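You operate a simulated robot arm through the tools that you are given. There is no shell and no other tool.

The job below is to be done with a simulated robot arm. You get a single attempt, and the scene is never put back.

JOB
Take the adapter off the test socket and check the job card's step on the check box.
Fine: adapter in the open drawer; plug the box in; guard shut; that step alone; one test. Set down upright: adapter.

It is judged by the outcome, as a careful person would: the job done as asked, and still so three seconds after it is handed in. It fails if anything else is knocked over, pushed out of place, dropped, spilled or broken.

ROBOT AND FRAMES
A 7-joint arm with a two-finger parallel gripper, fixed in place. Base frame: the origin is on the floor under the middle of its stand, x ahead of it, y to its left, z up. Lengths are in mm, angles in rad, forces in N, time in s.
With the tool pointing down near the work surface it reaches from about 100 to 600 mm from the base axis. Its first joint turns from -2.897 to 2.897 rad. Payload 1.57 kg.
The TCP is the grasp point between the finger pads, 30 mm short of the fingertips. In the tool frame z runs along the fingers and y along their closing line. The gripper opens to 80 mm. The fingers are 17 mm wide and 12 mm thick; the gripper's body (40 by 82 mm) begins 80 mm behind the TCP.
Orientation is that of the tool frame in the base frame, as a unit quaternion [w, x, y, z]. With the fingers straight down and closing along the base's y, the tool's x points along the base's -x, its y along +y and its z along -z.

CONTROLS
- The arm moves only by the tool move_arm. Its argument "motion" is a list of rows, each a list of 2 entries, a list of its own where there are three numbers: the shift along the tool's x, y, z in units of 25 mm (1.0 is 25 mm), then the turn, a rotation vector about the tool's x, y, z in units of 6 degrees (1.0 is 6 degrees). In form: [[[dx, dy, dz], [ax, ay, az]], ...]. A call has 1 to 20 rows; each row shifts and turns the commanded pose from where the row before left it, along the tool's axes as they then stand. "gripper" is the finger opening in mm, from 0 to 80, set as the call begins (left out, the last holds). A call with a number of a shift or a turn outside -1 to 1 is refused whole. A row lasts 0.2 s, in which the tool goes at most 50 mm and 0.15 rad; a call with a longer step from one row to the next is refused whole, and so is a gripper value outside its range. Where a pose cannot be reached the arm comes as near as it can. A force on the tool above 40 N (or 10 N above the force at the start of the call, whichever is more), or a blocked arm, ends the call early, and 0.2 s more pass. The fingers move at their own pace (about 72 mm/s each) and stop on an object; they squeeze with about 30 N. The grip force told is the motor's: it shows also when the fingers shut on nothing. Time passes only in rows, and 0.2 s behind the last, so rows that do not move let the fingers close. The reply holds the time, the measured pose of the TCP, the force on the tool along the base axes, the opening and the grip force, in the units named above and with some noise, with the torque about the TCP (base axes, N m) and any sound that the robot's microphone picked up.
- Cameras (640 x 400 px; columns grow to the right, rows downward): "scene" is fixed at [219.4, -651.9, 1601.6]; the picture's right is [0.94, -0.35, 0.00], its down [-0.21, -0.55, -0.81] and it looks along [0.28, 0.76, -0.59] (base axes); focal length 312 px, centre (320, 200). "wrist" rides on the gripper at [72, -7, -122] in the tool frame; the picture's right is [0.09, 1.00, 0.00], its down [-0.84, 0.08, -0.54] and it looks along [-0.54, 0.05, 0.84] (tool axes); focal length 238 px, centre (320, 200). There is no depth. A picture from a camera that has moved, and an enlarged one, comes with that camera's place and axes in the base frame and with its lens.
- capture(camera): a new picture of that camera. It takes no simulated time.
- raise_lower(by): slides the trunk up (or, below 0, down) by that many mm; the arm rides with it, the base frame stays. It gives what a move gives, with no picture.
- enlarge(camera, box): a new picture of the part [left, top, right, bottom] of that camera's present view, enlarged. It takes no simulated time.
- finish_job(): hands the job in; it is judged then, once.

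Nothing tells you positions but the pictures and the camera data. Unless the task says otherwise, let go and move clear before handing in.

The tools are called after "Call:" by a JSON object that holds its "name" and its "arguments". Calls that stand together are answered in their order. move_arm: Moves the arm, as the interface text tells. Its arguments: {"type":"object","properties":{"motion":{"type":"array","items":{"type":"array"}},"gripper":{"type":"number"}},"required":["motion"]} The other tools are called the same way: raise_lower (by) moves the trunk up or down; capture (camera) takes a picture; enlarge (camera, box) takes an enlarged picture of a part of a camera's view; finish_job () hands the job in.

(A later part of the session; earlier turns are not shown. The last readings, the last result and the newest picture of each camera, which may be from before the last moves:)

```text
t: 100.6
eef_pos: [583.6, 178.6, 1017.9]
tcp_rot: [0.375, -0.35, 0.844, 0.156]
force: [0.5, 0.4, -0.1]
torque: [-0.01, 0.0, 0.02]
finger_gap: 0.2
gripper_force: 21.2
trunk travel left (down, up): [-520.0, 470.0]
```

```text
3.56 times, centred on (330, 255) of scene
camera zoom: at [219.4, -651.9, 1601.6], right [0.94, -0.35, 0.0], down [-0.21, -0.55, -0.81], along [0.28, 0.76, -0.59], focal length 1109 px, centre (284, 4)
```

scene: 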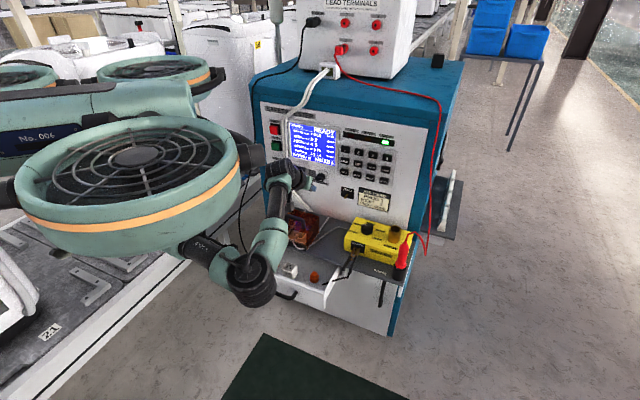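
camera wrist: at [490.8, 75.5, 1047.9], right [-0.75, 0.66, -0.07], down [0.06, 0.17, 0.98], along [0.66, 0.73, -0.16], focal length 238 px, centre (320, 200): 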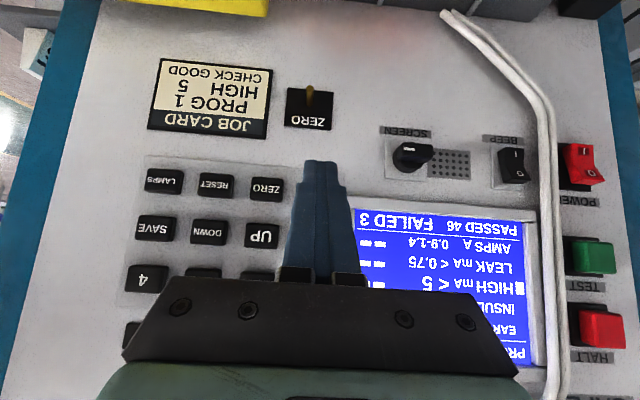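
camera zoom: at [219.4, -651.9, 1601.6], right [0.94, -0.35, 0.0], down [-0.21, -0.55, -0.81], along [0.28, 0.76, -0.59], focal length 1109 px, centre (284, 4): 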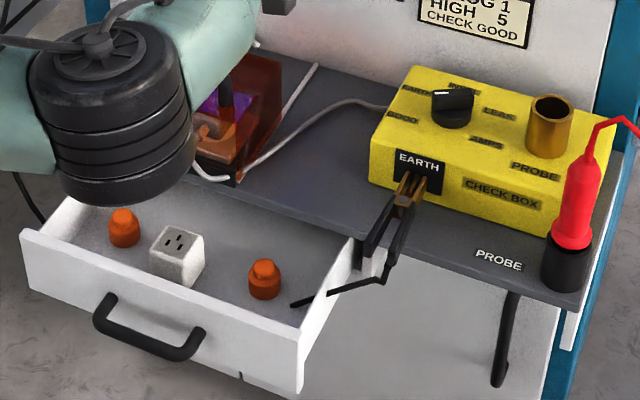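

Call:
{"name": "move_arm", "arguments": {"motion": [[[-0.057, 0.9, -0.13], [0, 0, 0]], [[-0.057, 0.9, -0.13], [0, 0, 0]], [[-0.057, 0.9, -0.13], [0, 0, 0]], [[-0.057, 0.9, -0.13], [0, 0, 0]], [[-0.057, 0.9, -0.13], [0, 0, 0]], [[-0.057, 0.9, -0.13], [0, 0, 0]], [[-0.057, 0.9, -0.13], [0, 0, 0]], [[-0.057, 0.9, -0.13], [0, 0, 0]], [[-0.057, 0.9, -0.13], [0, 0, 0]], [[-0.057, 0.9, -0.13], [0, 0, 0]], [[-0.057, 0.9, -0.13], [0, 0, 0]], [[-0.057, 0.9, -0.13], [0, 0, 0]], [[-0.057, 0.9, -0.13], [0, 0, 0]]]}}

Call:
{"name": "capture", "arguments": {"camera": "wrist"}}

Call:
{"name": "capture", "arguments": {"camera": "scene"}}

Call:
{"name": "enlarge", "arguments": {"camera": "scene", "box": [270, 190, 350, 260]}}

```text
t: 103.4
eef_pos: [364.4, 369.7, 1055.4]
tcp_rot: [0.367, -0.343, 0.85, 0.158]
force: [-0.3, 0.4, -0.9]
torque: [-0.03, -0.01, 0.0]
finger_gap: 0.1
gripper_force: 21.6
trunk travel left (down, up): [-520.0, 470.0]
```

```text
taken
camera wrist: at [271.4, 267.3, 1086.4], right [-0.74, 0.67, -0.05], down [0.08, 0.16, 0.98], along [0.66, 0.73, -0.18], focal length 238 px, centre (320, 200)
```

wrist: 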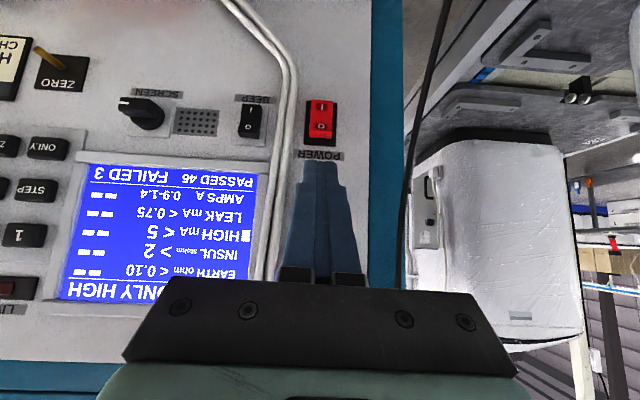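

```text
taken
```

scene: 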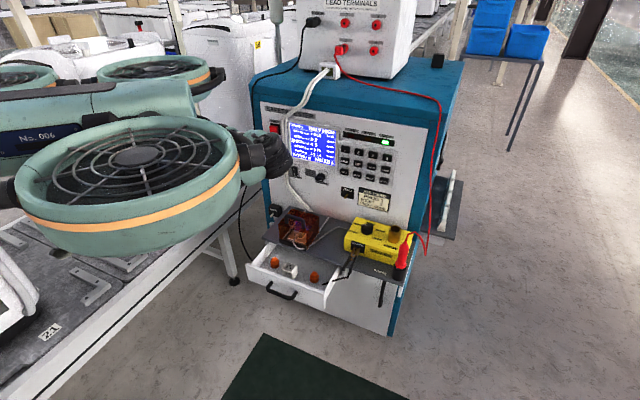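

```text
5.71 times, centred on (310, 225) of scene
camera zoom: at [219.4, -651.9, 1601.6], right [0.94, -0.35, 0.0], down [-0.21, -0.55, -0.81], along [0.28, 0.76, -0.59], focal length 1782 px, centre (377, 57)
```

zoom: 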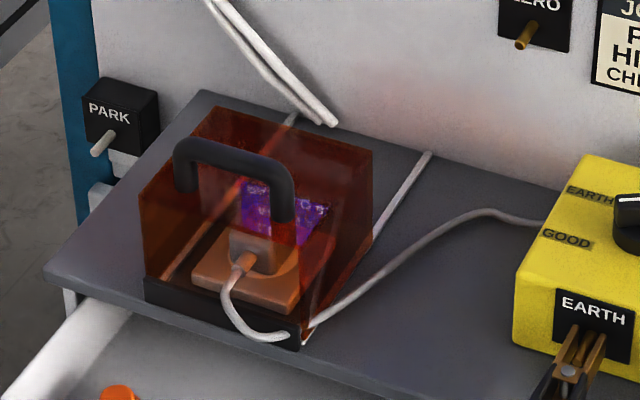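

Call:
{"name": "enlarge", "arguments": {"camera": "scene", "box": [288, 212, 328, 246]}}

Call:
{"name": "enlarge", "arguments": {"camera": "wrist", "box": [230, 70, 420, 290]}}

```text
11.76 times, centred on (308, 229) of scene
camera zoom: at [219.4, -651.9, 1601.6], right [0.94, -0.35, 0.0], down [-0.21, -0.55, -0.81], along [0.28, 0.76, -0.59], focal length 3669 px, centre (461, -141)
```

zoom: 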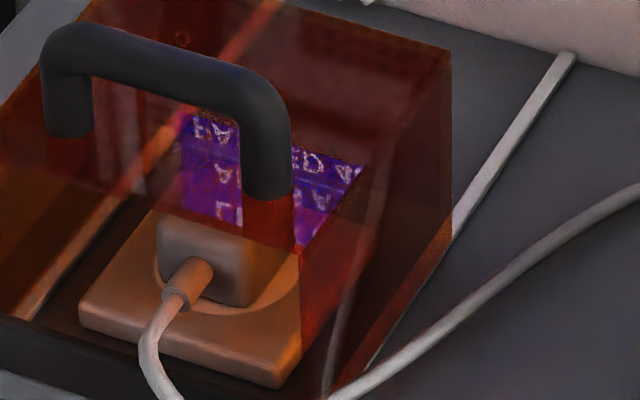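

```text
1.82 times, centred on (325, 180) of wrist
camera zoom: at [271.4, 267.3, 1086.4], right [-0.74, 0.67, -0.05], down [0.08, 0.16, 0.98], along [0.66, 0.73, -0.18], focal length 433 px, centre (311, 236)
```

zoom: 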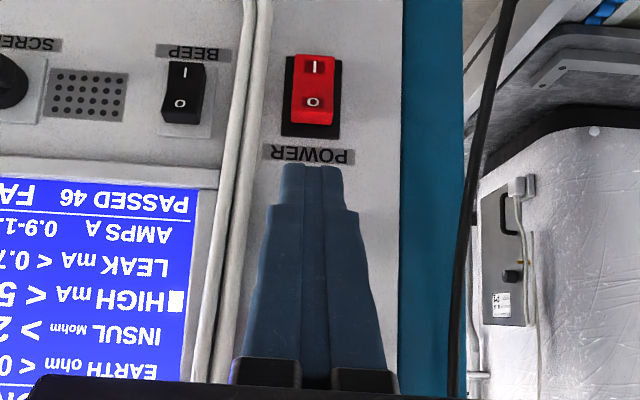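

The plug is centred under the shut guard and everything else is in place. I'll bring the fingertip close to the green TEST button.

Call:
{"name": "move_arm", "arguments": {"motion": [[[-0.584, 0.025, 0.549], [0, 0, 0]], [[-0.584, 0.025, 0.549], [0, 0, 0]], [[-0.584, 0.025, 0.549], [0, 0, 0]], [[-0.584, 0.025, 0.549], [0, 0, 0]]]}}

Call:
{"name": "capture", "arguments": {"camera": "wrist"}}

Call:
{"name": "enlarge", "arguments": {"camera": "scene", "box": [240, 100, 340, 200]}}

```text
t: 104.4
eef_pos: [417.6, 431.6, 1068.4]
tcp_rot: [0.376, -0.351, 0.843, 0.156]
force: [-0.9, -0.9, -0.6]
torque: [0.02, 0.0, 0.0]
finger_gap: 0.0
gripper_force: 20.8
trunk travel left (down, up): [-520.0, 470.0]
```

```text
taken
camera wrist: at [324.6, 328.3, 1097.0], right [-0.75, 0.66, -0.07], down [0.05, 0.17, 0.98], along [0.66, 0.73, -0.16], focal length 238 px, centre (320, 200)
```

wrist: 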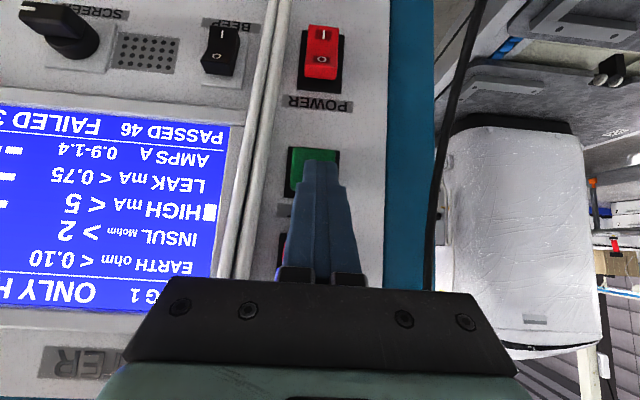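

```text
4.00 times, centred on (290, 150) of scene
camera zoom: at [219.4, -651.9, 1601.6], right [0.94, -0.35, 0.0], down [-0.21, -0.55, -0.81], along [0.28, 0.76, -0.59], focal length 1247 px, centre (440, 400)
```

zoom: 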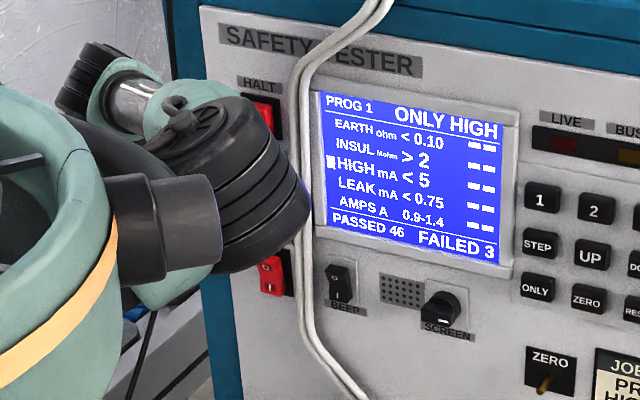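

Call:
{"name": "move_arm", "arguments": {"motion": [[[0.208, -0.24, 0.187], [0, 0, 0]]]}}

Call:
{"name": "enlarge", "arguments": {"camera": "wrist", "box": [240, 90, 400, 290]}}

```text
t: 104.8
eef_pos: [422.6, 426.3, 1060.5]
tcp_rot: [0.375, -0.351, 0.844, 0.157]
force: [-0.7, 0.9, 1.6]
torque: [0.01, 0.01, -0.01]
finger_gap: 0.0
gripper_force: 21.6
trunk travel left (down, up): [-520.0, 470.0]
```

```text
2.00 times, centred on (320, 190) of wrist
camera zoom: at [329.5, 323.2, 1089.7], right [-0.75, 0.66, -0.07], down [0.06, 0.17, 0.98], along [0.66, 0.73, -0.16], focal length 477 px, centre (320, 220)
```

zoom: 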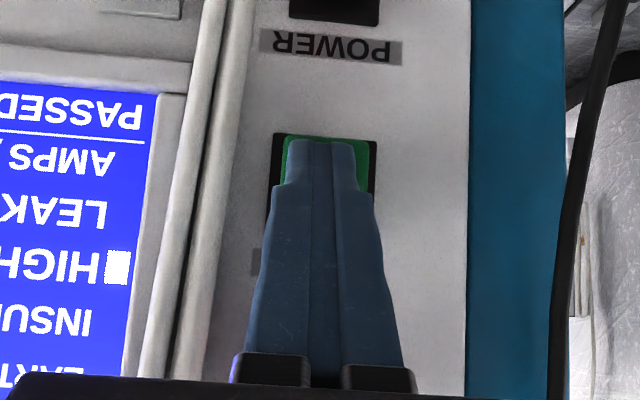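

The fingertip is centred on TEST. I'll press it once, advancing in small steps until the click.

Call:
{"name": "move_arm", "arguments": {"motion": [[[-0.08, 0, 0.09], [0, 0, 0]], [[-0.053, 0, 0.06], [0, 0, 0]]]}}

```text
t: 105.4
eef_pos: [425.5, 428.4, 1060.5]
tcp_rot: [0.375, -0.35, 0.844, 0.155]
force: [-2.3, -3.2, 1.8]
torque: [-0.02, 0.03, -0.01]
finger_gap: 0.0
gripper_force: 21.3
trunk travel left (down, up): [-520.0, 470.0]
heard: click
```

Clicked. I'll release straight away and watch the screen.

Call:
{"name": "move_arm", "arguments": {"motion": [[[0.214, 0, -0.238], [0, 0, 0]], [[0.267, 0, -0.297], [0, 0, 0]]]}}

Call:
{"name": "enlarge", "arguments": {"camera": "scene", "box": [260, 90, 400, 190]}}

Call:
{"name": "capture", "arguments": {"camera": "wrist"}}

```text
t: 106.0
eef_pos: [411.9, 415.9, 1059.4]
tcp_rot: [0.373, -0.35, 0.845, 0.156]
force: [0.1, 0.0, 0.0]
torque: [0.0, 0.01, 0.02]
finger_gap: 0.2
gripper_force: 21.0
trunk travel left (down, up): [-520.0, 470.0]
```

```text
4.00 times, centred on (330, 140) of scene
camera zoom: at [219.4, -651.9, 1601.6], right [0.94, -0.35, 0.0], down [-0.21, -0.55, -0.81], along [0.28, 0.76, -0.59], focal length 1247 px, centre (280, 440)
```

zoom: 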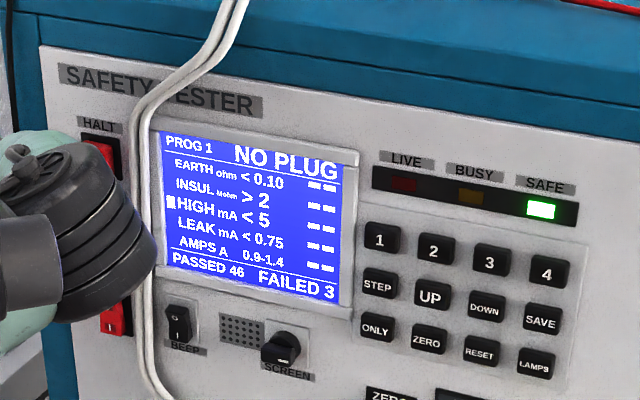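

```text
taken
camera wrist: at [319.8, 313.4, 1088.5], right [-0.75, 0.66, -0.07], down [0.06, 0.17, 0.98], along [0.66, 0.73, -0.17], focal length 238 px, centre (320, 200)
```

wrist: 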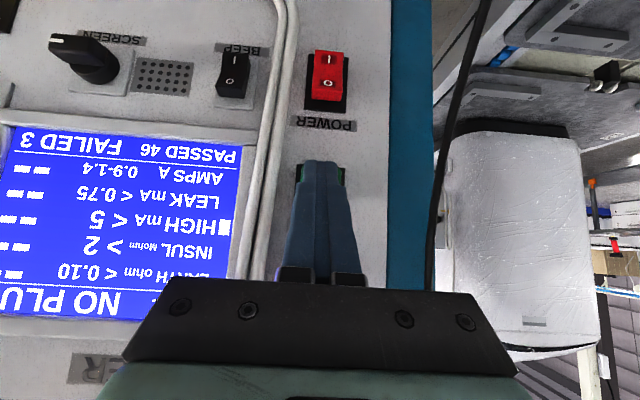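

The tester refused with NO PLUG, and its pass and fail counts are unchanged, so no test ran. The plug must not be properly home. I'll back away, reopen the guard and reseat it.

Call:
{"name": "move_arm", "arguments": {"motion": [[[0.58, -1, -0.645], [0, 0, 0]], [[0.58, -1, -0.645], [0, 0, 0]], [[0.58, -1, -0.645], [0, 0, 0]], [[0.58, -1, -0.645], [0, 0, 0]], [[0.58, -1, -0.645], [0, 0, 0]], [[0.58, -1, -0.645], [0, 0, 0]], [[0, 0, 0], [0, 1, 0]], [[0, 0, 0], [0, 1, 0]], [[0, 0, 0], [0, 1, 0]], [[0, 0, 0], [0, 1, 0]], [[0, 0, 0], [0, 1, 0]], [[0, 0, 0], [0, 1, 0]], [[0, 0, 0], [0, 1, 0]], [[0, 0, 0], [0, 1, 0]]]}}

Call:
{"name": "capture", "arguments": {"camera": "wrist"}}

Call:
{"name": "enlarge", "arguments": {"camera": "scene", "box": [255, 90, 405, 210]}}

```text
t: 109.0
eef_pos: [427.7, 217.3, 1058.9]
tcp_rot: [-0.003, -0.383, 0.924, -0.001]
force: [0.1, 0.3, 1.2]
torque: [-0.02, 0.02, 0.03]
finger_gap: 0.0
gripper_force: 21.1
trunk travel left (down, up): [-520.0, 470.0]
```

```text
taken
camera wrist: at [382.2, 163.8, 1182.8], right [-0.77, 0.64, 0.0], down [0.54, 0.65, 0.54], along [0.34, 0.41, -0.84], focal length 238 px, centre (320, 200)
```

wrist: 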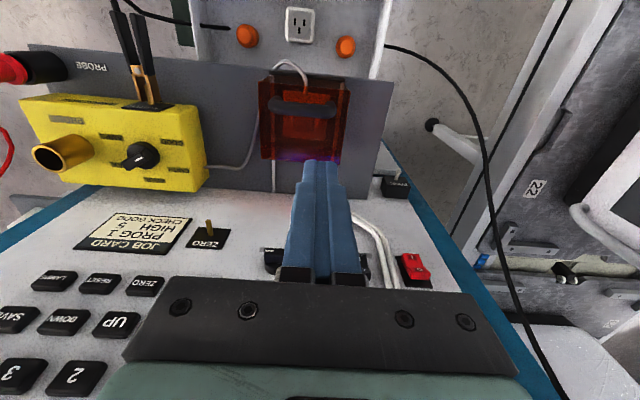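

```text
3.33 times, centred on (330, 150) of scene
camera zoom: at [219.4, -651.9, 1601.6], right [0.94, -0.35, 0.0], down [-0.21, -0.55, -0.81], along [0.28, 0.76, -0.59], focal length 1040 px, centre (287, 367)
```

zoom: 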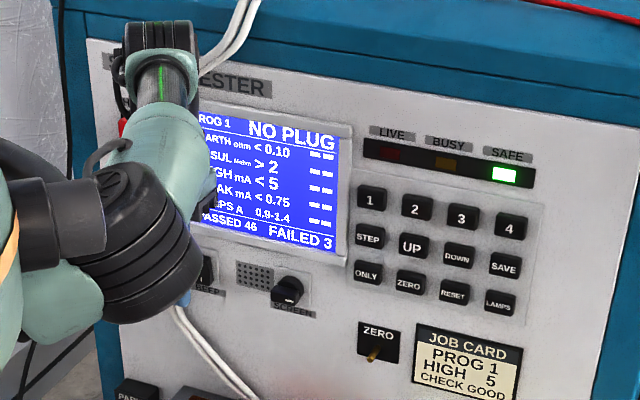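

Call:
{"name": "move_arm", "arguments": {"motion": [[[0, 0, 0], [0, 0, 1]], [[0, 0, 0], [0, 0, 1]], [[0, 0, 0], [0, 0, 1]], [[0, 0, 0], [0, 0, 1]], [[0, 0, 0], [0, 0, 1]], [[0, 0, 0], [0, 0, 1]], [[0, 0, 0], [0, 0, 1]], [[0, 0, 0], [0, 0, 1]], [[0, 0, 0], [0, 0, 1]], [[0, 0, 0], [0, 0, 1]], [[0, 0, 0], [0, 0, 1]], [[0, 0, 0], [0, 0, 1]], [[0, 0, 0], [0, 0, 1]], [[0, 0, 0], [0, 0, 1]], [[0, 0, 0], [0, 0, 1]], [[-0.4, 0, 1], [0, 0, 0]], [[-0.4, 0, 1], [0, 0, 0]]], "gripper": 54}}

Call:
{"name": "capture", "arguments": {"camera": "wrist"}}

```text
t: 112.6
eef_pos: [441.6, 204.7, 1009.1]
tcp_rot: [0.0, 0.382, 0.924, -0.001]
force: [0.2, -0.1, 0.6]
torque: [0.01, -0.01, 0.03]
finger_gap: 54.0
gripper_force: 0.0
trunk travel left (down, up): [-520.0, 470.0]
```

```text
taken
camera wrist: at [387.7, 251.2, 1131.9], right [0.64, 0.77, 0.0], down [0.65, -0.54, 0.54], along [0.42, -0.35, -0.84], focal length 238 px, centre (320, 200)
```

wrist: 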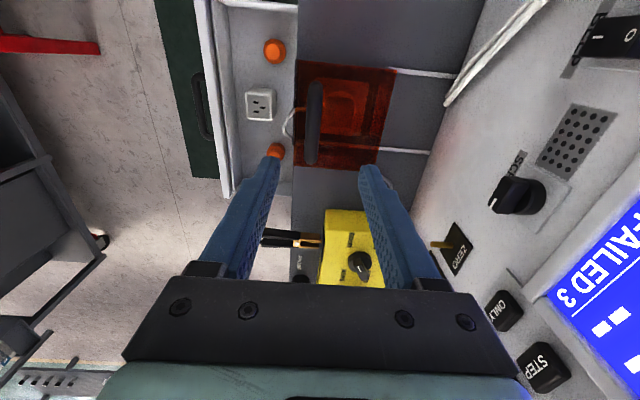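

Call:
{"name": "move_arm", "arguments": {"motion": [[[0, -0.1, 0.94], [0, 0, 0]], [[0, -0.1, 0.94], [0, 0, 0]], [[0, 0, 0.94], [0, 0, 0]], [[0, 0, 0.94], [0, 0, 0]], [[0, 0, 0.94], [0, 0, 0]]]}}

Call:
{"name": "enlarge", "arguments": {"camera": "wrist", "box": [220, 60, 420, 260]}}

Call:
{"name": "enlarge", "arguments": {"camera": "scene", "box": [270, 180, 350, 250]}}

```text
t: 113.8
eef_pos: [437.6, 201.5, 892.1]
tcp_rot: [-0.001, 0.382, 0.924, -0.001]
force: [0.2, -0.7, -0.4]
torque: [0.04, 0.01, 0.01]
finger_gap: 53.9
gripper_force: 0.1
trunk travel left (down, up): [-520.0, 470.0]
```

```text
2.00 times, centred on (320, 160) of wrist
camera zoom: at [382.7, 247.9, 1014.2], right [0.64, 0.77, 0.0], down [0.65, -0.54, 0.54], along [0.42, -0.35, -0.84], focal length 477 px, centre (320, 280)
```

zoom: 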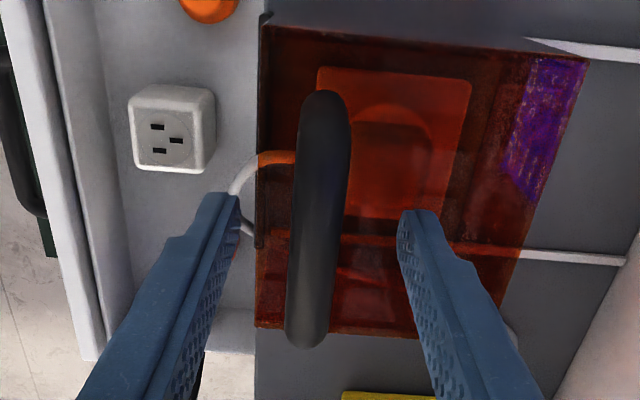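

```text
5.71 times, centred on (310, 215) of scene
camera zoom: at [219.4, -651.9, 1601.6], right [0.94, -0.35, 0.0], down [-0.21, -0.55, -0.81], along [0.28, 0.76, -0.59], focal length 1782 px, centre (377, 114)
```

zoom: 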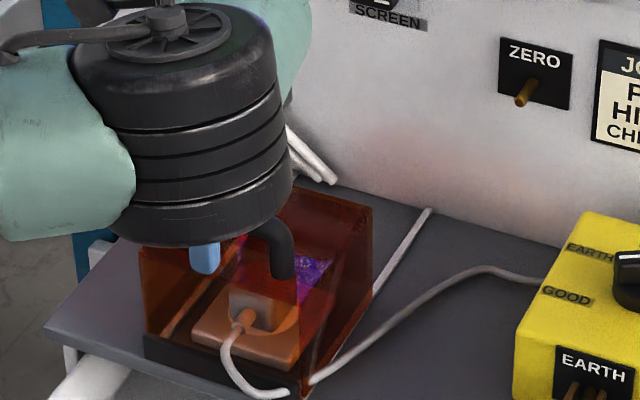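

Straddling the handle. I'll push the guard back open.

Call:
{"name": "move_arm", "arguments": {"motion": [[[0, 0.4, 0], [0, 0, 0]], [[0, 0.4, 0], [0, 0, 0]], [[0, 0.3, 0], [0, 0, 0]], [[0, 0.3, 0], [0, 0, 0]], [[0, 0.3, 0], [0, 0, 0]], [[0, 0.3, 0], [0, 0, 0]], [[0, 0.3, 0], [0, 0, 0]]]}}

Call:
{"name": "enlarge", "arguments": {"camera": "wrist", "box": [220, 60, 420, 260]}}

Call:
{"name": "enlarge", "arguments": {"camera": "scene", "box": [270, 180, 350, 250]}}

```text
t: 115.4
eef_pos: [478.2, 241.7, 891.4]
tcp_rot: [-0.001, 0.382, 0.924, -0.001]
force: [-0.5, -0.4, 0.6]
torque: [-0.01, 0.0, 0.02]
finger_gap: 55.0
gripper_force: 0.8
trunk travel left (down, up): [-520.0, 470.0]
```

```text
2.00 times, centred on (320, 160) of wrist
camera zoom: at [423.5, 288.4, 1015.1], right [0.64, 0.77, 0.0], down [0.65, -0.54, 0.54], along [0.42, -0.35, -0.84], focal length 477 px, centre (320, 280)
```

zoom: 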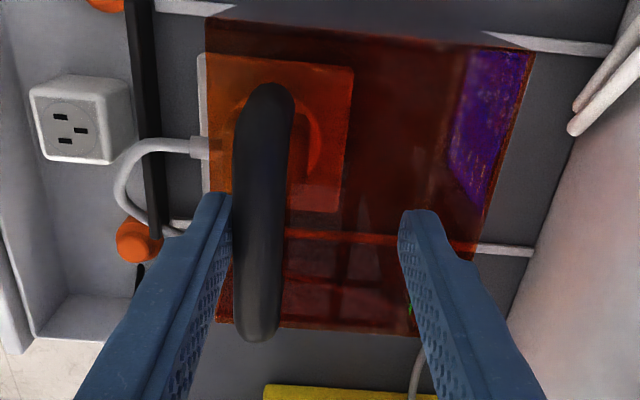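

```text
5.71 times, centred on (310, 215) of scene
camera zoom: at [219.4, -651.9, 1601.6], right [0.94, -0.35, 0.0], down [-0.21, -0.55, -0.81], along [0.28, 0.76, -0.59], focal length 1782 px, centre (377, 114)
```

zoom: 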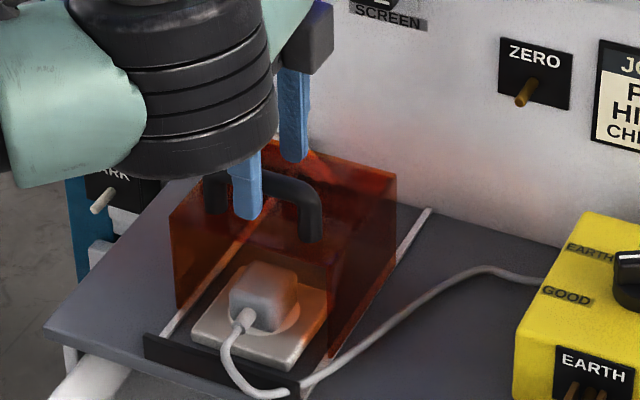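

Call:
{"name": "move_arm", "arguments": {"motion": [[[0, 0.4, 0], [0, 0, 0]], [[0, 0.4, 0], [0, 0, 0]], [[0, 0.4, 0], [0, 0, 0]], [[0, 0.4, 0], [0, 0, 0]], [[0, 0.4, 0], [0, 0, 0]], [[0, 0.4, 0], [0, 0, 0]]]}}

Call:
{"name": "enlarge", "arguments": {"camera": "wrist", "box": [180, 60, 420, 260]}}

Call:
{"name": "enlarge", "arguments": {"camera": "scene", "box": [270, 180, 350, 250]}}

```text
t: 116.8
eef_pos: [520.2, 284.1, 892.5]
tcp_rot: [0.0, 0.382, 0.924, -0.001]
force: [-0.6, -0.3, -0.8]
torque: [-0.02, -0.04, 0.02]
finger_gap: 54.3
gripper_force: 0.4
trunk travel left (down, up): [-520.0, 470.0]
```

```text
2.00 times, centred on (300, 160) of wrist
camera zoom: at [465.7, 331.1, 1015.2], right [0.64, 0.77, 0.0], down [0.65, -0.54, 0.54], along [0.42, -0.35, -0.84], focal length 477 px, centre (360, 280)
```

zoom: 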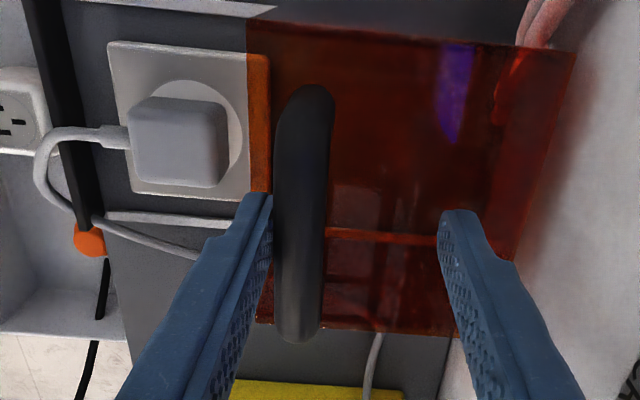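

```text
5.71 times, centred on (310, 215) of scene
camera zoom: at [219.4, -651.9, 1601.6], right [0.94, -0.35, 0.0], down [-0.21, -0.55, -0.81], along [0.28, 0.76, -0.59], focal length 1782 px, centre (377, 114)
```

zoom: 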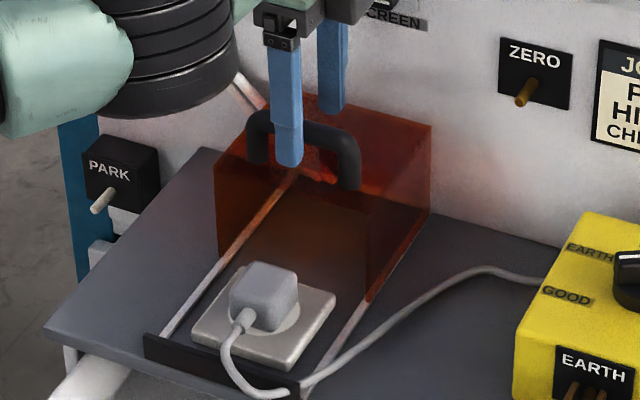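

The guard is open again and the plug hasn't moved. I'll rise clear and turn the hand back to grip the plug.

Call:
{"name": "move_arm", "arguments": {"motion": [[[0, -0.4, 0], [0, 0, 0]], [[0, 0, -0.6], [0, 0, 0]], [[0, 0, -1], [0, 0, 0]], [[0, 0, -1], [0, 0, 0]], [[0, -0.6, -0.6], [0, 0, 0]], [[0, -0.6, 0], [0, 0, -1]], [[0, -0.6, 0], [0, 0, -1]], [[0, -0.6, 0], [0, 0, -1]], [[0, 0, 0], [0, 0, -1]], [[0, 0, 0], [0, 0, -1]], [[0, 0, 0], [0, 0, -1]], [[0, 0, 0], [0, 0, -1]], [[0, 0, 0], [0, 0, -1]], [[0, 0, 0], [0, 0, -1]], [[0, 0, 0], [0, 0, -1]], [[0, 0, 0], [0, 0, -1]], [[0, 0, 0], [0, 0, -1]], [[0, 0, 0], [0, 0, -1]], [[0, 0, 0], [0, 0, -1]], [[0, 0, 0], [0, 0, -1]]]}}

Call:
{"name": "capture", "arguments": {"camera": "wrist"}}

Call:
{"name": "capture", "arguments": {"camera": "scene"}}

```text
t: 121.0
eef_pos: [474.5, 229.5, 972.7]
tcp_rot: [-0.001, -0.383, 0.924, 0.0]
force: [-0.1, 0.2, -0.1]
torque: [-0.01, 0.01, -0.01]
finger_gap: 54.0
gripper_force: 0.0
trunk travel left (down, up): [-520.0, 470.0]
```

```text
taken
camera wrist: at [429.7, 176.0, 1095.2], right [-0.77, 0.64, 0.0], down [0.54, 0.65, 0.54], along [0.34, 0.42, -0.84], focal length 238 px, centre (320, 200)
```

wrist: 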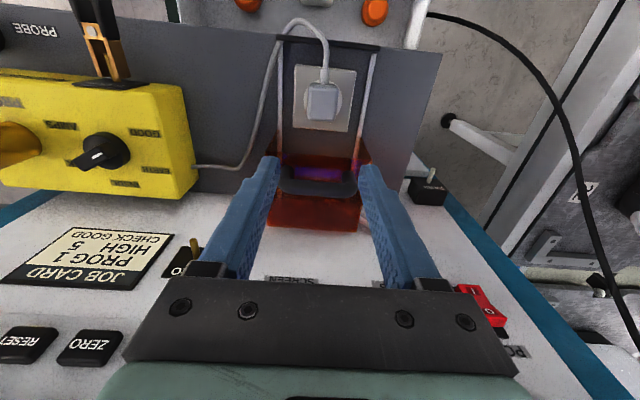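

```text
taken
```

scene: 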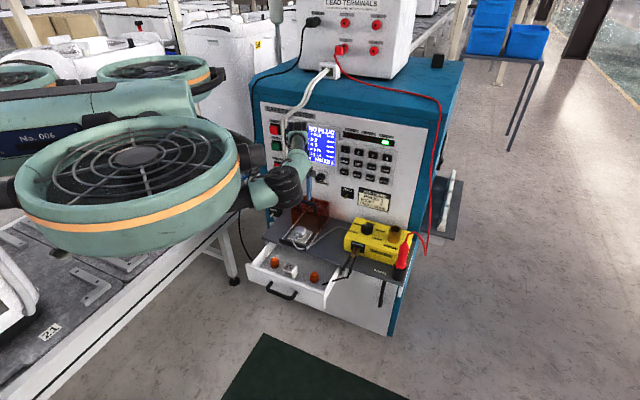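

Call:
{"name": "enlarge", "arguments": {"camera": "scene", "box": [290, 218, 320, 244]}}

Call:
{"name": "enlarge", "arguments": {"camera": "wrist", "box": [280, 50, 370, 140]}}

```text
15.38 times, centred on (305, 231) of scene
camera zoom: at [219.4, -651.9, 1601.6], right [0.94, -0.35, 0.0], down [-0.21, -0.55, -0.81], along [0.28, 0.76, -0.59], focal length 4798 px, centre (551, -277)
```

zoom: 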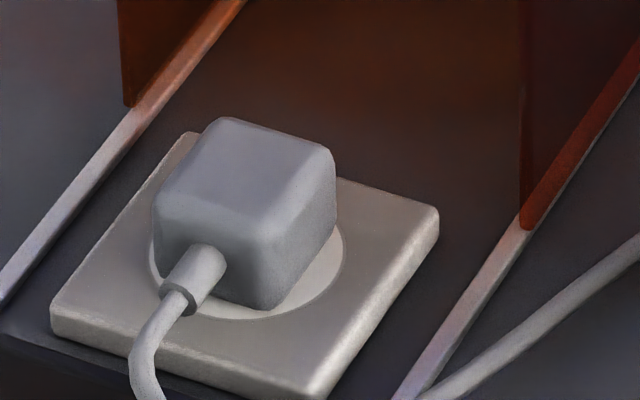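

```text
4.44 times, centred on (325, 95) of wrist
camera zoom: at [429.7, 176.0, 1095.2], right [-0.77, 0.64, 0.0], down [0.54, 0.65, 0.54], along [0.34, 0.42, -0.84], focal length 1059 px, centre (298, 667)
```

zoom: 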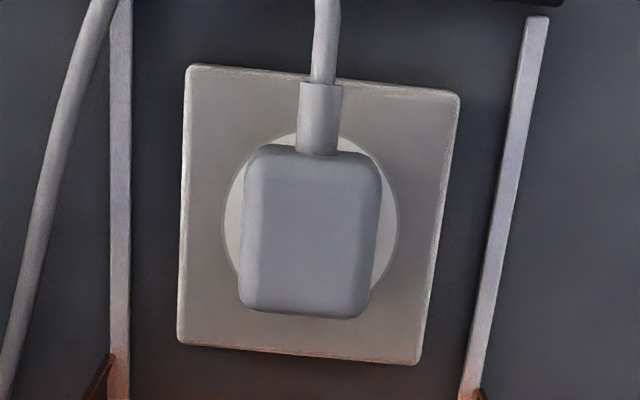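

Plug and disc are concentric within about 2 mm, so the trouble must be orientation or depth. I'll lift the plug and get a proper look at its underside.

Call:
{"name": "move_arm", "arguments": {"motion": [[[0.54, 0.08, 0], [0, 0, 0]], [[0, 0, 0.9], [0, 0, 0]], [[0, 0, 0.9], [0, 0, 0]], [[0, 0, 0.9], [0, 0, 0]], [[0, 0, 0.9], [0, 0, 0]], [[0, 0, 0.9], [0, 0, 0]], [[0, 0, 0.9], [0, 0, 0]], [[0, 0, 0.7], [0, 0, 0]], [[0, 0, 0.4], [0, 0, 0]]], "gripper": 52}}

Call:
{"name": "enlarge", "arguments": {"camera": "wrist", "box": [250, 90, 390, 220]}}

```text
t: 123.0
eef_pos: [464.5, 223.6, 810.4]
tcp_rot: [0.0, -0.383, 0.924, 0.0]
force: [-0.7, 0.3, -0.6]
torque: [0.01, 0.03, 0.0]
finger_gap: 52.0
gripper_force: 0.0
trunk travel left (down, up): [-520.0, 470.0]
```

```text
3.08 times, centred on (320, 155) of wrist
camera zoom: at [418.1, 169.4, 932.0], right [-0.77, 0.64, 0.0], down [0.54, 0.65, 0.54], along [0.34, 0.42, -0.84], focal length 733 px, centre (320, 338)
```

zoom: 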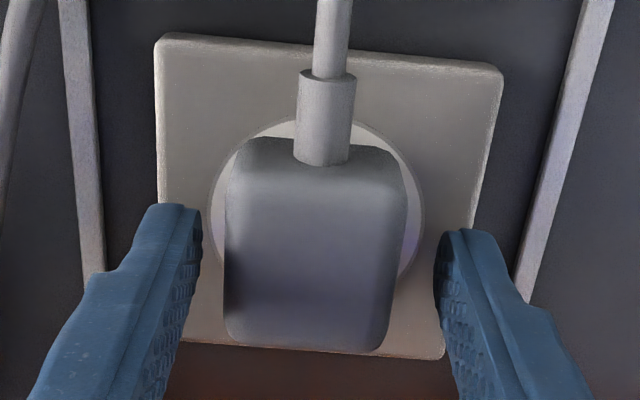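

Call:
{"name": "move_arm", "arguments": {"motion": [[[0, 0, 0], [0, 0, 0]], [[0, 0, 0], [0, 0, 0]], [[0, 0, 0], [0, 0, 0]]], "gripper": 10}}

Call:
{"name": "move_arm", "arguments": {"motion": [[[0, 0, -0.3], [0, 0, 0]], [[0, 0, -0.7], [0, 0, 0]], [[0, 0, -0.9], [0, 0, 0]], [[0.4, -0.4, -0.9], [0, 0, 0]], [[0.8, -0.6, -0.9], [0, 0, 0]], [[0.8, -0.6, -0.8], [0, 0, 0]], [[0.8, -0.6, 0], [0, 0, 0]], [[0.8, -0.6, 0], [0, 0, 0]], [[0.8, -0.6, 0], [0, 0, 0]], [[0.8, 0, 0], [0, 0, 0]], [[0.6, 0, 0], [0, 0, 0]]]}}

Call:
{"name": "capture", "arguments": {"camera": "scene"}}

Call:
{"name": "capture", "arguments": {"camera": "wrist"}}

```text
t: 123.8
eef_pos: [464.0, 224.6, 809.3]
tcp_rot: [-0.001, -0.382, 0.924, 0.0]
force: [-0.4, -0.4, 0.7]
torque: [-0.06, 0.01, 0.02]
finger_gap: 35.2
gripper_force: 29.9
trunk travel left (down, up): [-520.0, 470.0]
```

```text
t: 126.2
eef_pos: [422.4, 61.8, 923.1]
tcp_rot: [-0.001, -0.383, 0.924, 0.0]
force: [-0.2, 0.0, -0.7]
torque: [0.01, 0.0, 0.0]
finger_gap: 35.1
gripper_force: 30.0
trunk travel left (down, up): [-520.0, 470.0]
```

```text
taken
```

scene: 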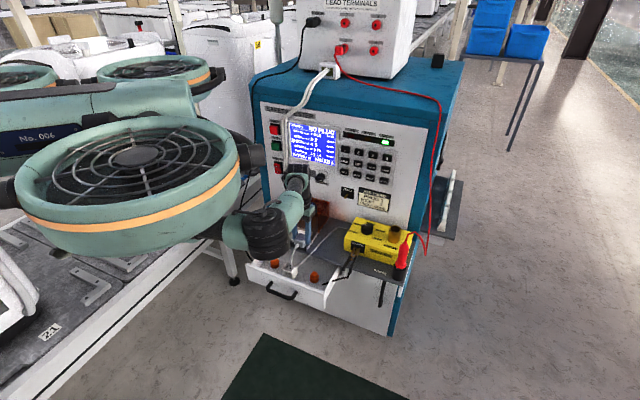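

```text
taken
camera wrist: at [376.7, 6.2, 1045.9], right [-0.77, 0.64, 0.0], down [0.54, 0.65, 0.54], along [0.35, 0.42, -0.84], focal length 238 px, centre (320, 200)
```

wrist: 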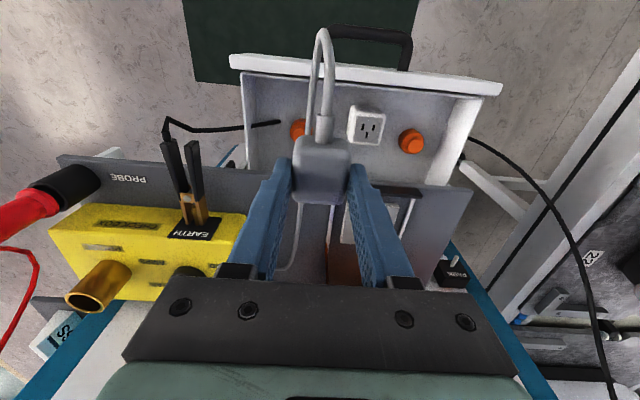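

Call:
{"name": "move_arm", "arguments": {"motion": [[[0, 0, 0], [0, 1, 0]], [[0, 0, 0], [0, 1, 0]], [[0, 0, 0], [0, 1, 0]], [[0, 0, 0], [0, 1, 0]], [[0, 0, 0], [0, 1, 0]], [[0, 0, 0], [0, 1, 0]], [[0, 0, 0], [0, 1, 0]]]}}

Call:
{"name": "capture", "arguments": {"camera": "scene"}}

Call:
{"name": "enlarge", "arguments": {"camera": "scene", "box": [270, 200, 350, 280]}}

```text
t: 127.8
eef_pos: [420.7, 61.9, 922.8]
tcp_rot: [-0.332, -0.357, 0.862, -0.138]
force: [-0.2, 0.2, -0.4]
torque: [0.0, -0.04, 0.01]
finger_gap: 35.1
gripper_force: 30.2
trunk travel left (down, up): [-520.0, 470.0]
```

```text
taken
```

scene: 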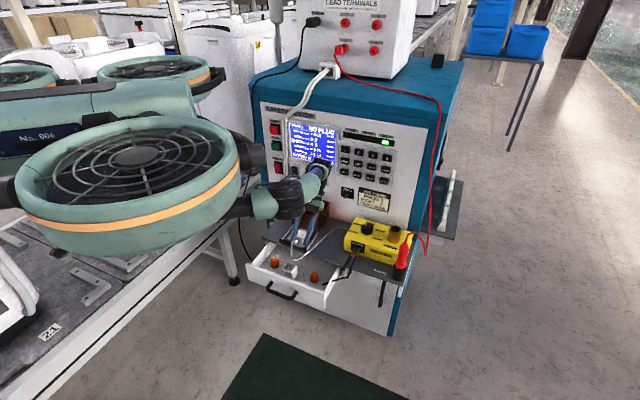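

```text
5.00 times, centred on (310, 240) of scene
camera zoom: at [219.4, -651.9, 1601.6], right [0.94, -0.35, 0.0], down [-0.21, -0.55, -0.81], along [0.28, 0.76, -0.59], focal length 1559 px, centre (370, 0)
```

zoom: 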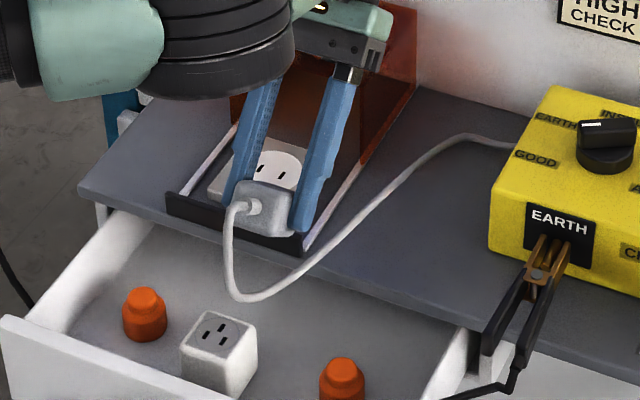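

Call:
{"name": "move_arm", "arguments": {"motion": [[[0, 0, 0], [0, 1, 0]], [[0, 0, 0], [0, 1, 0]], [[0, 0, 0], [0, 1, 0]], [[0, 0, 0], [0, 1, 0]]]}}

Call:
{"name": "enlarge", "arguments": {"camera": "scene", "box": [280, 210, 330, 250]}}

Call:
{"name": "capture", "arguments": {"camera": "scene"}}

```text
t: 128.8
eef_pos: [374.1, 57.7, 915.5]
tcp_rot: [-0.503, -0.319, 0.775, -0.209]
force: [-0.9, -0.1, -0.9]
torque: [0.04, -0.01, 0.01]
finger_gap: 34.9
gripper_force: 30.3
out of reach, approached as far as the arm can: row 2, 3, 4
trunk travel left (down, up): [-520.0, 470.0]
```

```text
10.00 times, centred on (305, 230) of scene
camera zoom: at [219.4, -651.9, 1601.6], right [0.94, -0.35, 0.0], down [-0.21, -0.55, -0.81], along [0.28, 0.76, -0.59], focal length 3118 px, centre (470, -100)
```

zoom: 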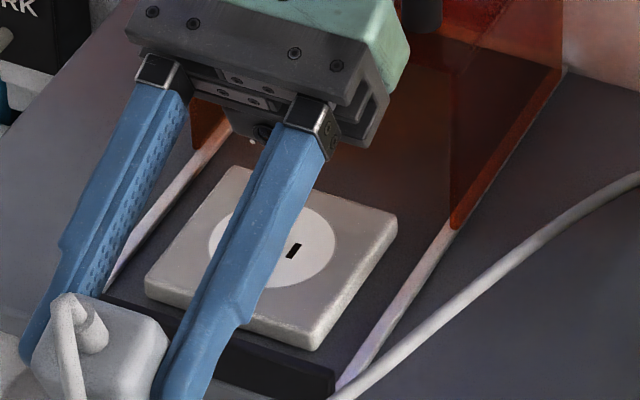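

```text
taken
```

scene: 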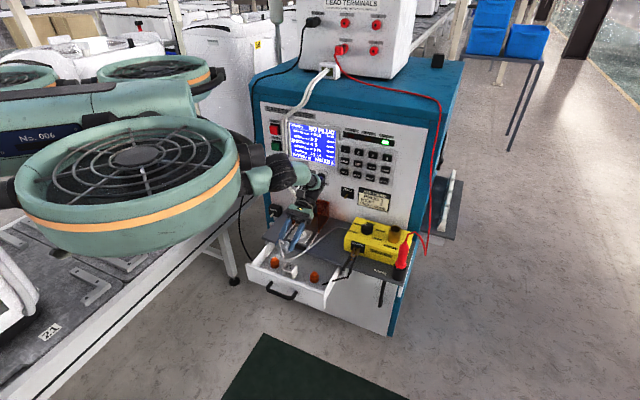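

Call:
{"name": "enlarge", "arguments": {"camera": "scene", "box": [268, 232, 308, 264]}}

Call:
{"name": "capture", "arguments": {"camera": "wrist"}}

```text
12.50 times, centred on (288, 248) of scene
camera zoom: at [219.4, -651.9, 1601.6], right [0.94, -0.35, 0.0], down [-0.21, -0.55, -0.81], along [0.28, 0.76, -0.59], focal length 3898 px, centre (720, -400)
```

zoom: 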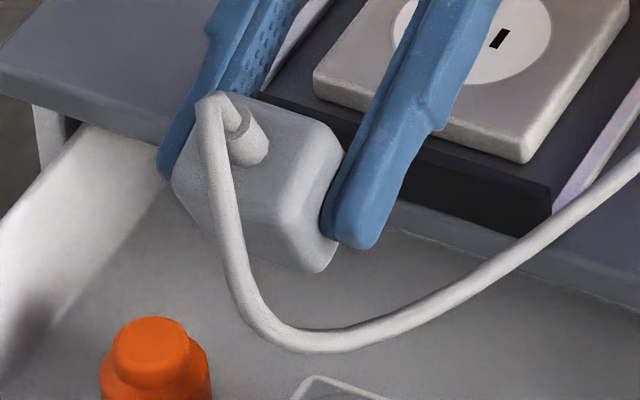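

```text
taken
camera wrist: at [437.0, 112.5, 1031.7], right [-0.73, 0.68, 0.08], down [0.54, 0.64, -0.54], along [-0.42, -0.35, -0.83], focal length 238 px, centre (320, 200)
```

wrist: 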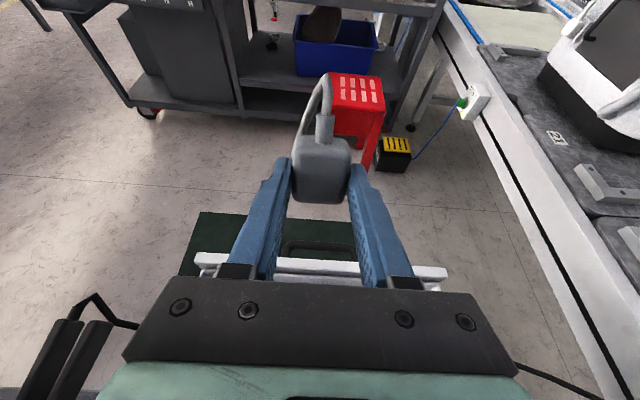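

The bottom face is blank. I still haven't seen the face opposite the cord, so I'll return to vertical and yaw the plug so that face turns to the scene camera.

Call:
{"name": "move_arm", "arguments": {"motion": [[[0, 0, 0], [0, -1, 0]], [[0, 0, 0], [0, -1, 0]], [[0, 0, 0], [0, -1, 0]], [[0, 0, 0], [0, -1, 0]], [[0, 0, 0], [0, -1, 0]], [[0, 0, 0], [0, -1, 0]], [[0, 0, 0], [0, -1, 0]], [[0, 0, 0], [0, -1, 0]], [[0, 0, 0], [0, -1, 0]], [[0, 0, 0], [0, -1, 0]], [[0, 0, 0], [0, -1, 0]]]}}

Call:
{"name": "move_arm", "arguments": {"motion": [[[-0.6, 0, -0.4], [0, 0, 1]], [[0, 0, -0.4], [0, 0, 1]], [[0, 0, 0], [0, 0, 1]], [[0, 0, 0], [0, 0, 1]], [[0, 0, 0], [0, 0, 1]], [[0, 0, 0], [0, 0, 1]], [[0, 0, 0], [0, 0, 1]], [[0, 0, 0], [0, 0, 1]], [[0, 0, 0], [0, 0, 1]], [[0, 0, 0], [0, 0, 1]], [[0, 0, 0], [0, 0, 1]], [[0, 0, 0], [0, 0, 1]], [[0, 0, 0], [0, 0, 1]], [[0, 0, 0], [0, 0, 1]], [[0, 0, 0], [0, 0, 1]], [[0, 0, 0], [0, 0, 1]], [[0, 0, 0], [0, 0, 1]]]}}

Call:
{"name": "capture", "arguments": {"camera": "scene"}}

Call:
{"name": "capture", "arguments": {"camera": "wrist"}}

```text
t: 131.2
eef_pos: [374.4, 57.6, 916.7]
tcp_rot: [0.001, -0.383, 0.924, 0.0]
force: [-0.3, 0.0, -0.8]
torque: [0.02, -0.01, -0.03]
finger_gap: 35.2
gripper_force: 29.9
trunk travel left (down, up): [-520.0, 470.0]
```

```text
t: 134.8
eef_pos: [385.9, 69.0, 936.2]
tcp_rot: [0.0, 0.478, 0.878, -0.001]
force: [0.5, 0.2, -0.5]
torque: [0.01, 0.01, 0.01]
finger_gap: 34.9
gripper_force: 29.9
trunk travel left (down, up): [-520.0, 470.0]
```

```text
taken
```

scene: 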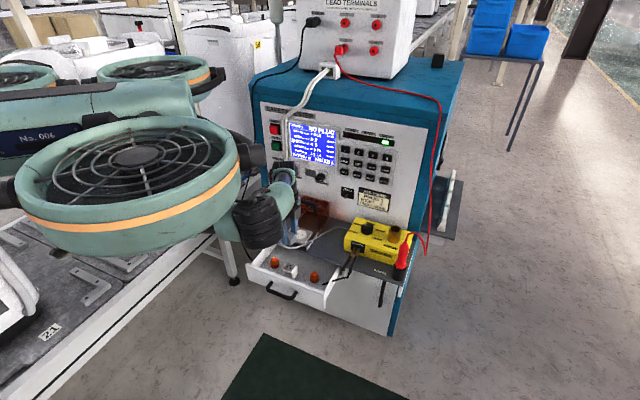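

```text
taken
camera wrist: at [341.0, 125.6, 1058.5], right [0.79, 0.62, 0.0], down [0.52, -0.66, 0.54], along [0.33, -0.43, -0.84], focal length 238 px, centre (320, 200)
```

wrist: 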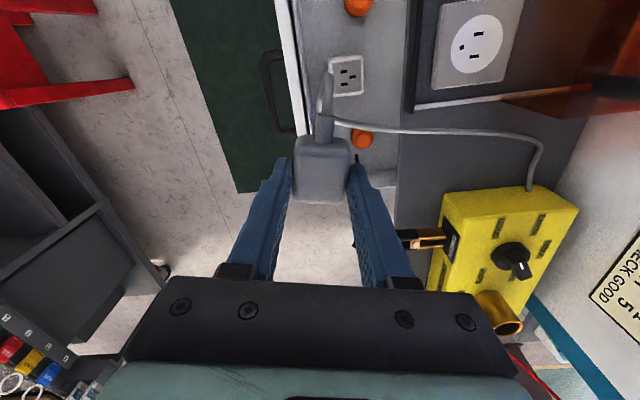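

Call:
{"name": "enlarge", "arguments": {"camera": "scene", "box": [275, 210, 325, 250]}}

Call:
{"name": "enlarge", "arguments": {"camera": "wrist", "box": [260, 60, 400, 220]}}

```text
10.00 times, centred on (300, 230) of scene
camera zoom: at [219.4, -651.9, 1601.6], right [0.94, -0.35, 0.0], down [-0.21, -0.55, -0.81], along [0.28, 0.76, -0.59], focal length 3118 px, centre (520, -100)
```

zoom: 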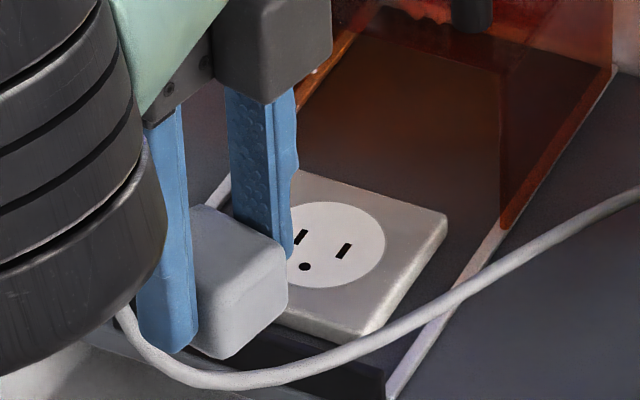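

```text
2.50 times, centred on (330, 140) of wrist
camera zoom: at [341.0, 125.6, 1058.5], right [0.79, 0.62, 0.0], down [0.52, -0.66, 0.54], along [0.33, -0.43, -0.84], focal length 596 px, centre (295, 350)
```

zoom: 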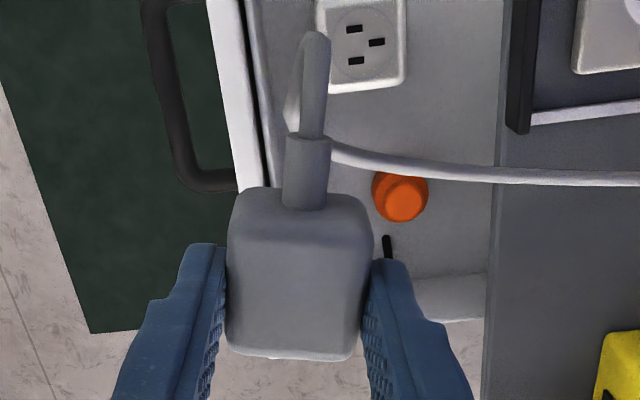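

Call:
{"name": "enlarge", "arguments": {"camera": "scene", "box": [286, 226, 306, 248]}}

Call:
{"name": "enlarge", "arguments": {"camera": "wrist", "box": [295, 150, 365, 215]}}

```text
16.00 times, centred on (296, 237) of scene
camera zoom: at [219.4, -651.9, 1601.6], right [0.94, -0.35, 0.0], down [-0.21, -0.55, -0.81], along [0.28, 0.76, -0.59], focal length 4990 px, centre (704, -392)
```

zoom: 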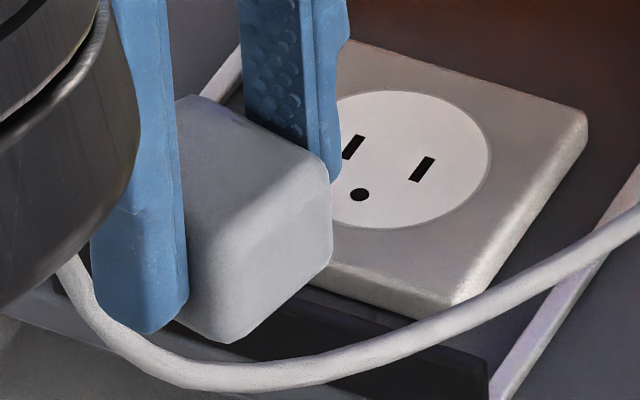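

```text
6.15 times, centred on (330, 182) of wrist
camera zoom: at [341.0, 125.6, 1058.5], right [0.79, 0.62, 0.0], down [0.52, -0.66, 0.54], along [0.33, -0.43, -0.84], focal length 1467 px, centre (258, 308)
```

zoom: 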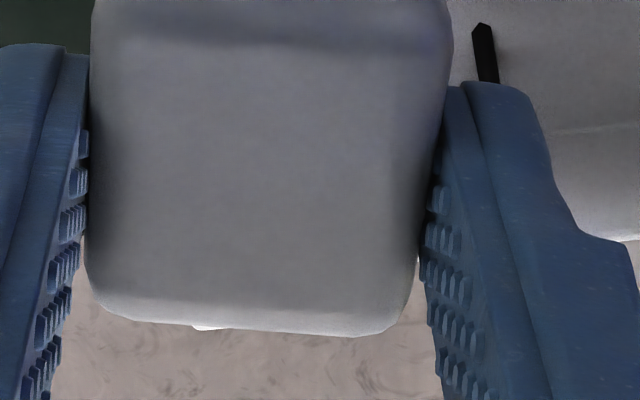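

The rear face is blank too, so the plug sits flat with no visible pins and needs more exact seating. I'll turn back and bring it over the socket again.

Call:
{"name": "move_arm", "arguments": {"motion": [[[0, 0, 0], [0, 0, -1]], [[0, 0, 0], [0, 0, -1]], [[0, 0, 0], [0, 0, -1]], [[0, 0, 0], [0, 0, -1]], [[0, 0, 0], [0, 0, -1]], [[0, 0, 0], [0, 0, -1]], [[0, 0, 0], [0, 0, -1]], [[0, 0, 0], [0, 0, -1]], [[0, 0, 0], [0, 0, -1]], [[0, 0, 0], [0, 0, -1]], [[0, 0, 0], [0, 0, -1]], [[0, 0, 0], [0, 0, -1]], [[0, 0, 0], [0, 0, -1]], [[0, 0, 0], [0, 0, -1]], [[0, 0, 0], [0, 0, -1]], [[0, 0, 0], [0, 0, -1]], [[0, 0, 0], [0, 0, -1]]]}}

Call:
{"name": "capture", "arguments": {"camera": "wrist"}}

```text
t: 138.4
eef_pos: [384.8, 69.3, 936.6]
tcp_rot: [0.0, -0.384, 0.923, 0.0]
force: [0.3, -0.2, -0.9]
torque: [-0.02, 0.01, -0.04]
finger_gap: 35.1
gripper_force: 30.2
trunk travel left (down, up): [-520.0, 470.0]
```

```text
taken
camera wrist: at [338.8, 14.4, 1058.9], right [-0.77, 0.64, 0.0], down [0.54, 0.65, 0.54], along [0.34, 0.42, -0.84], focal length 238 px, centre (320, 200)
```

wrist: 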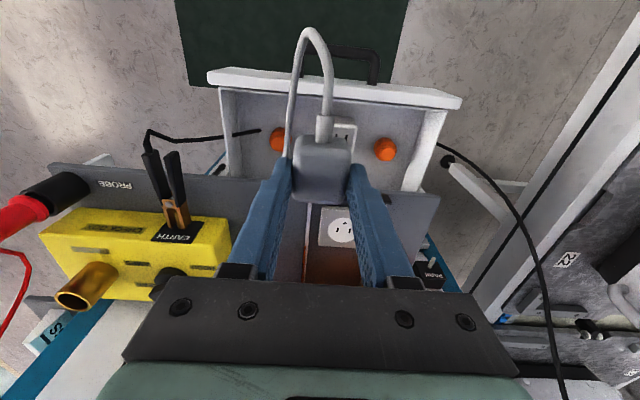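

Call:
{"name": "enlarge", "arguments": {"camera": "wrist", "box": [285, 110, 365, 215]}}

Call:
{"name": "enlarge", "arguments": {"camera": "scene", "box": [270, 195, 340, 255]}}

```text
3.81 times, centred on (325, 162) of wrist
camera zoom: at [338.8, 14.4, 1058.9], right [-0.77, 0.64, 0.0], down [0.54, 0.65, 0.54], along [0.34, 0.42, -0.84], focal length 908 px, centre (301, 343)
```

zoom: 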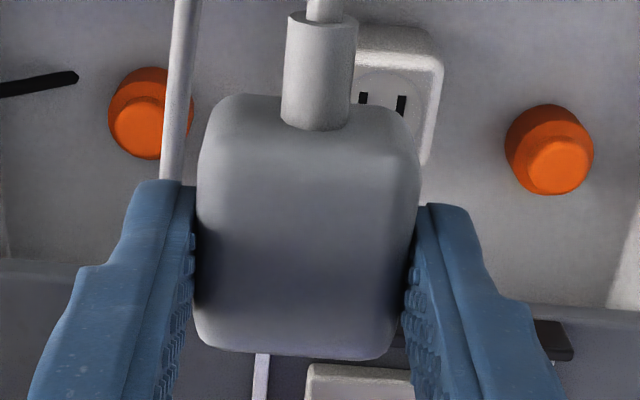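

```text
6.67 times, centred on (305, 225) of scene
camera zoom: at [219.4, -651.9, 1601.6], right [0.94, -0.35, 0.0], down [-0.21, -0.55, -0.81], along [0.28, 0.76, -0.59], focal length 2079 px, centre (420, 33)
```

zoom: 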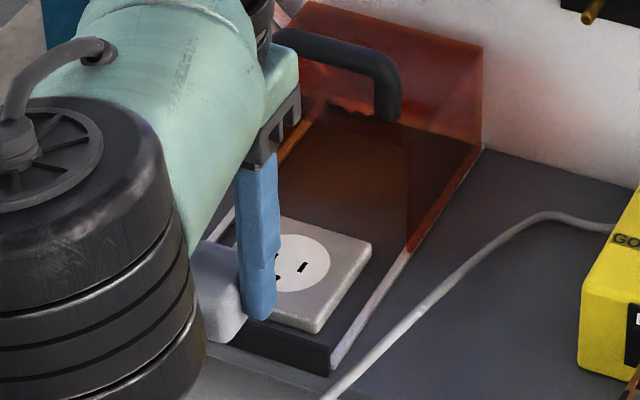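

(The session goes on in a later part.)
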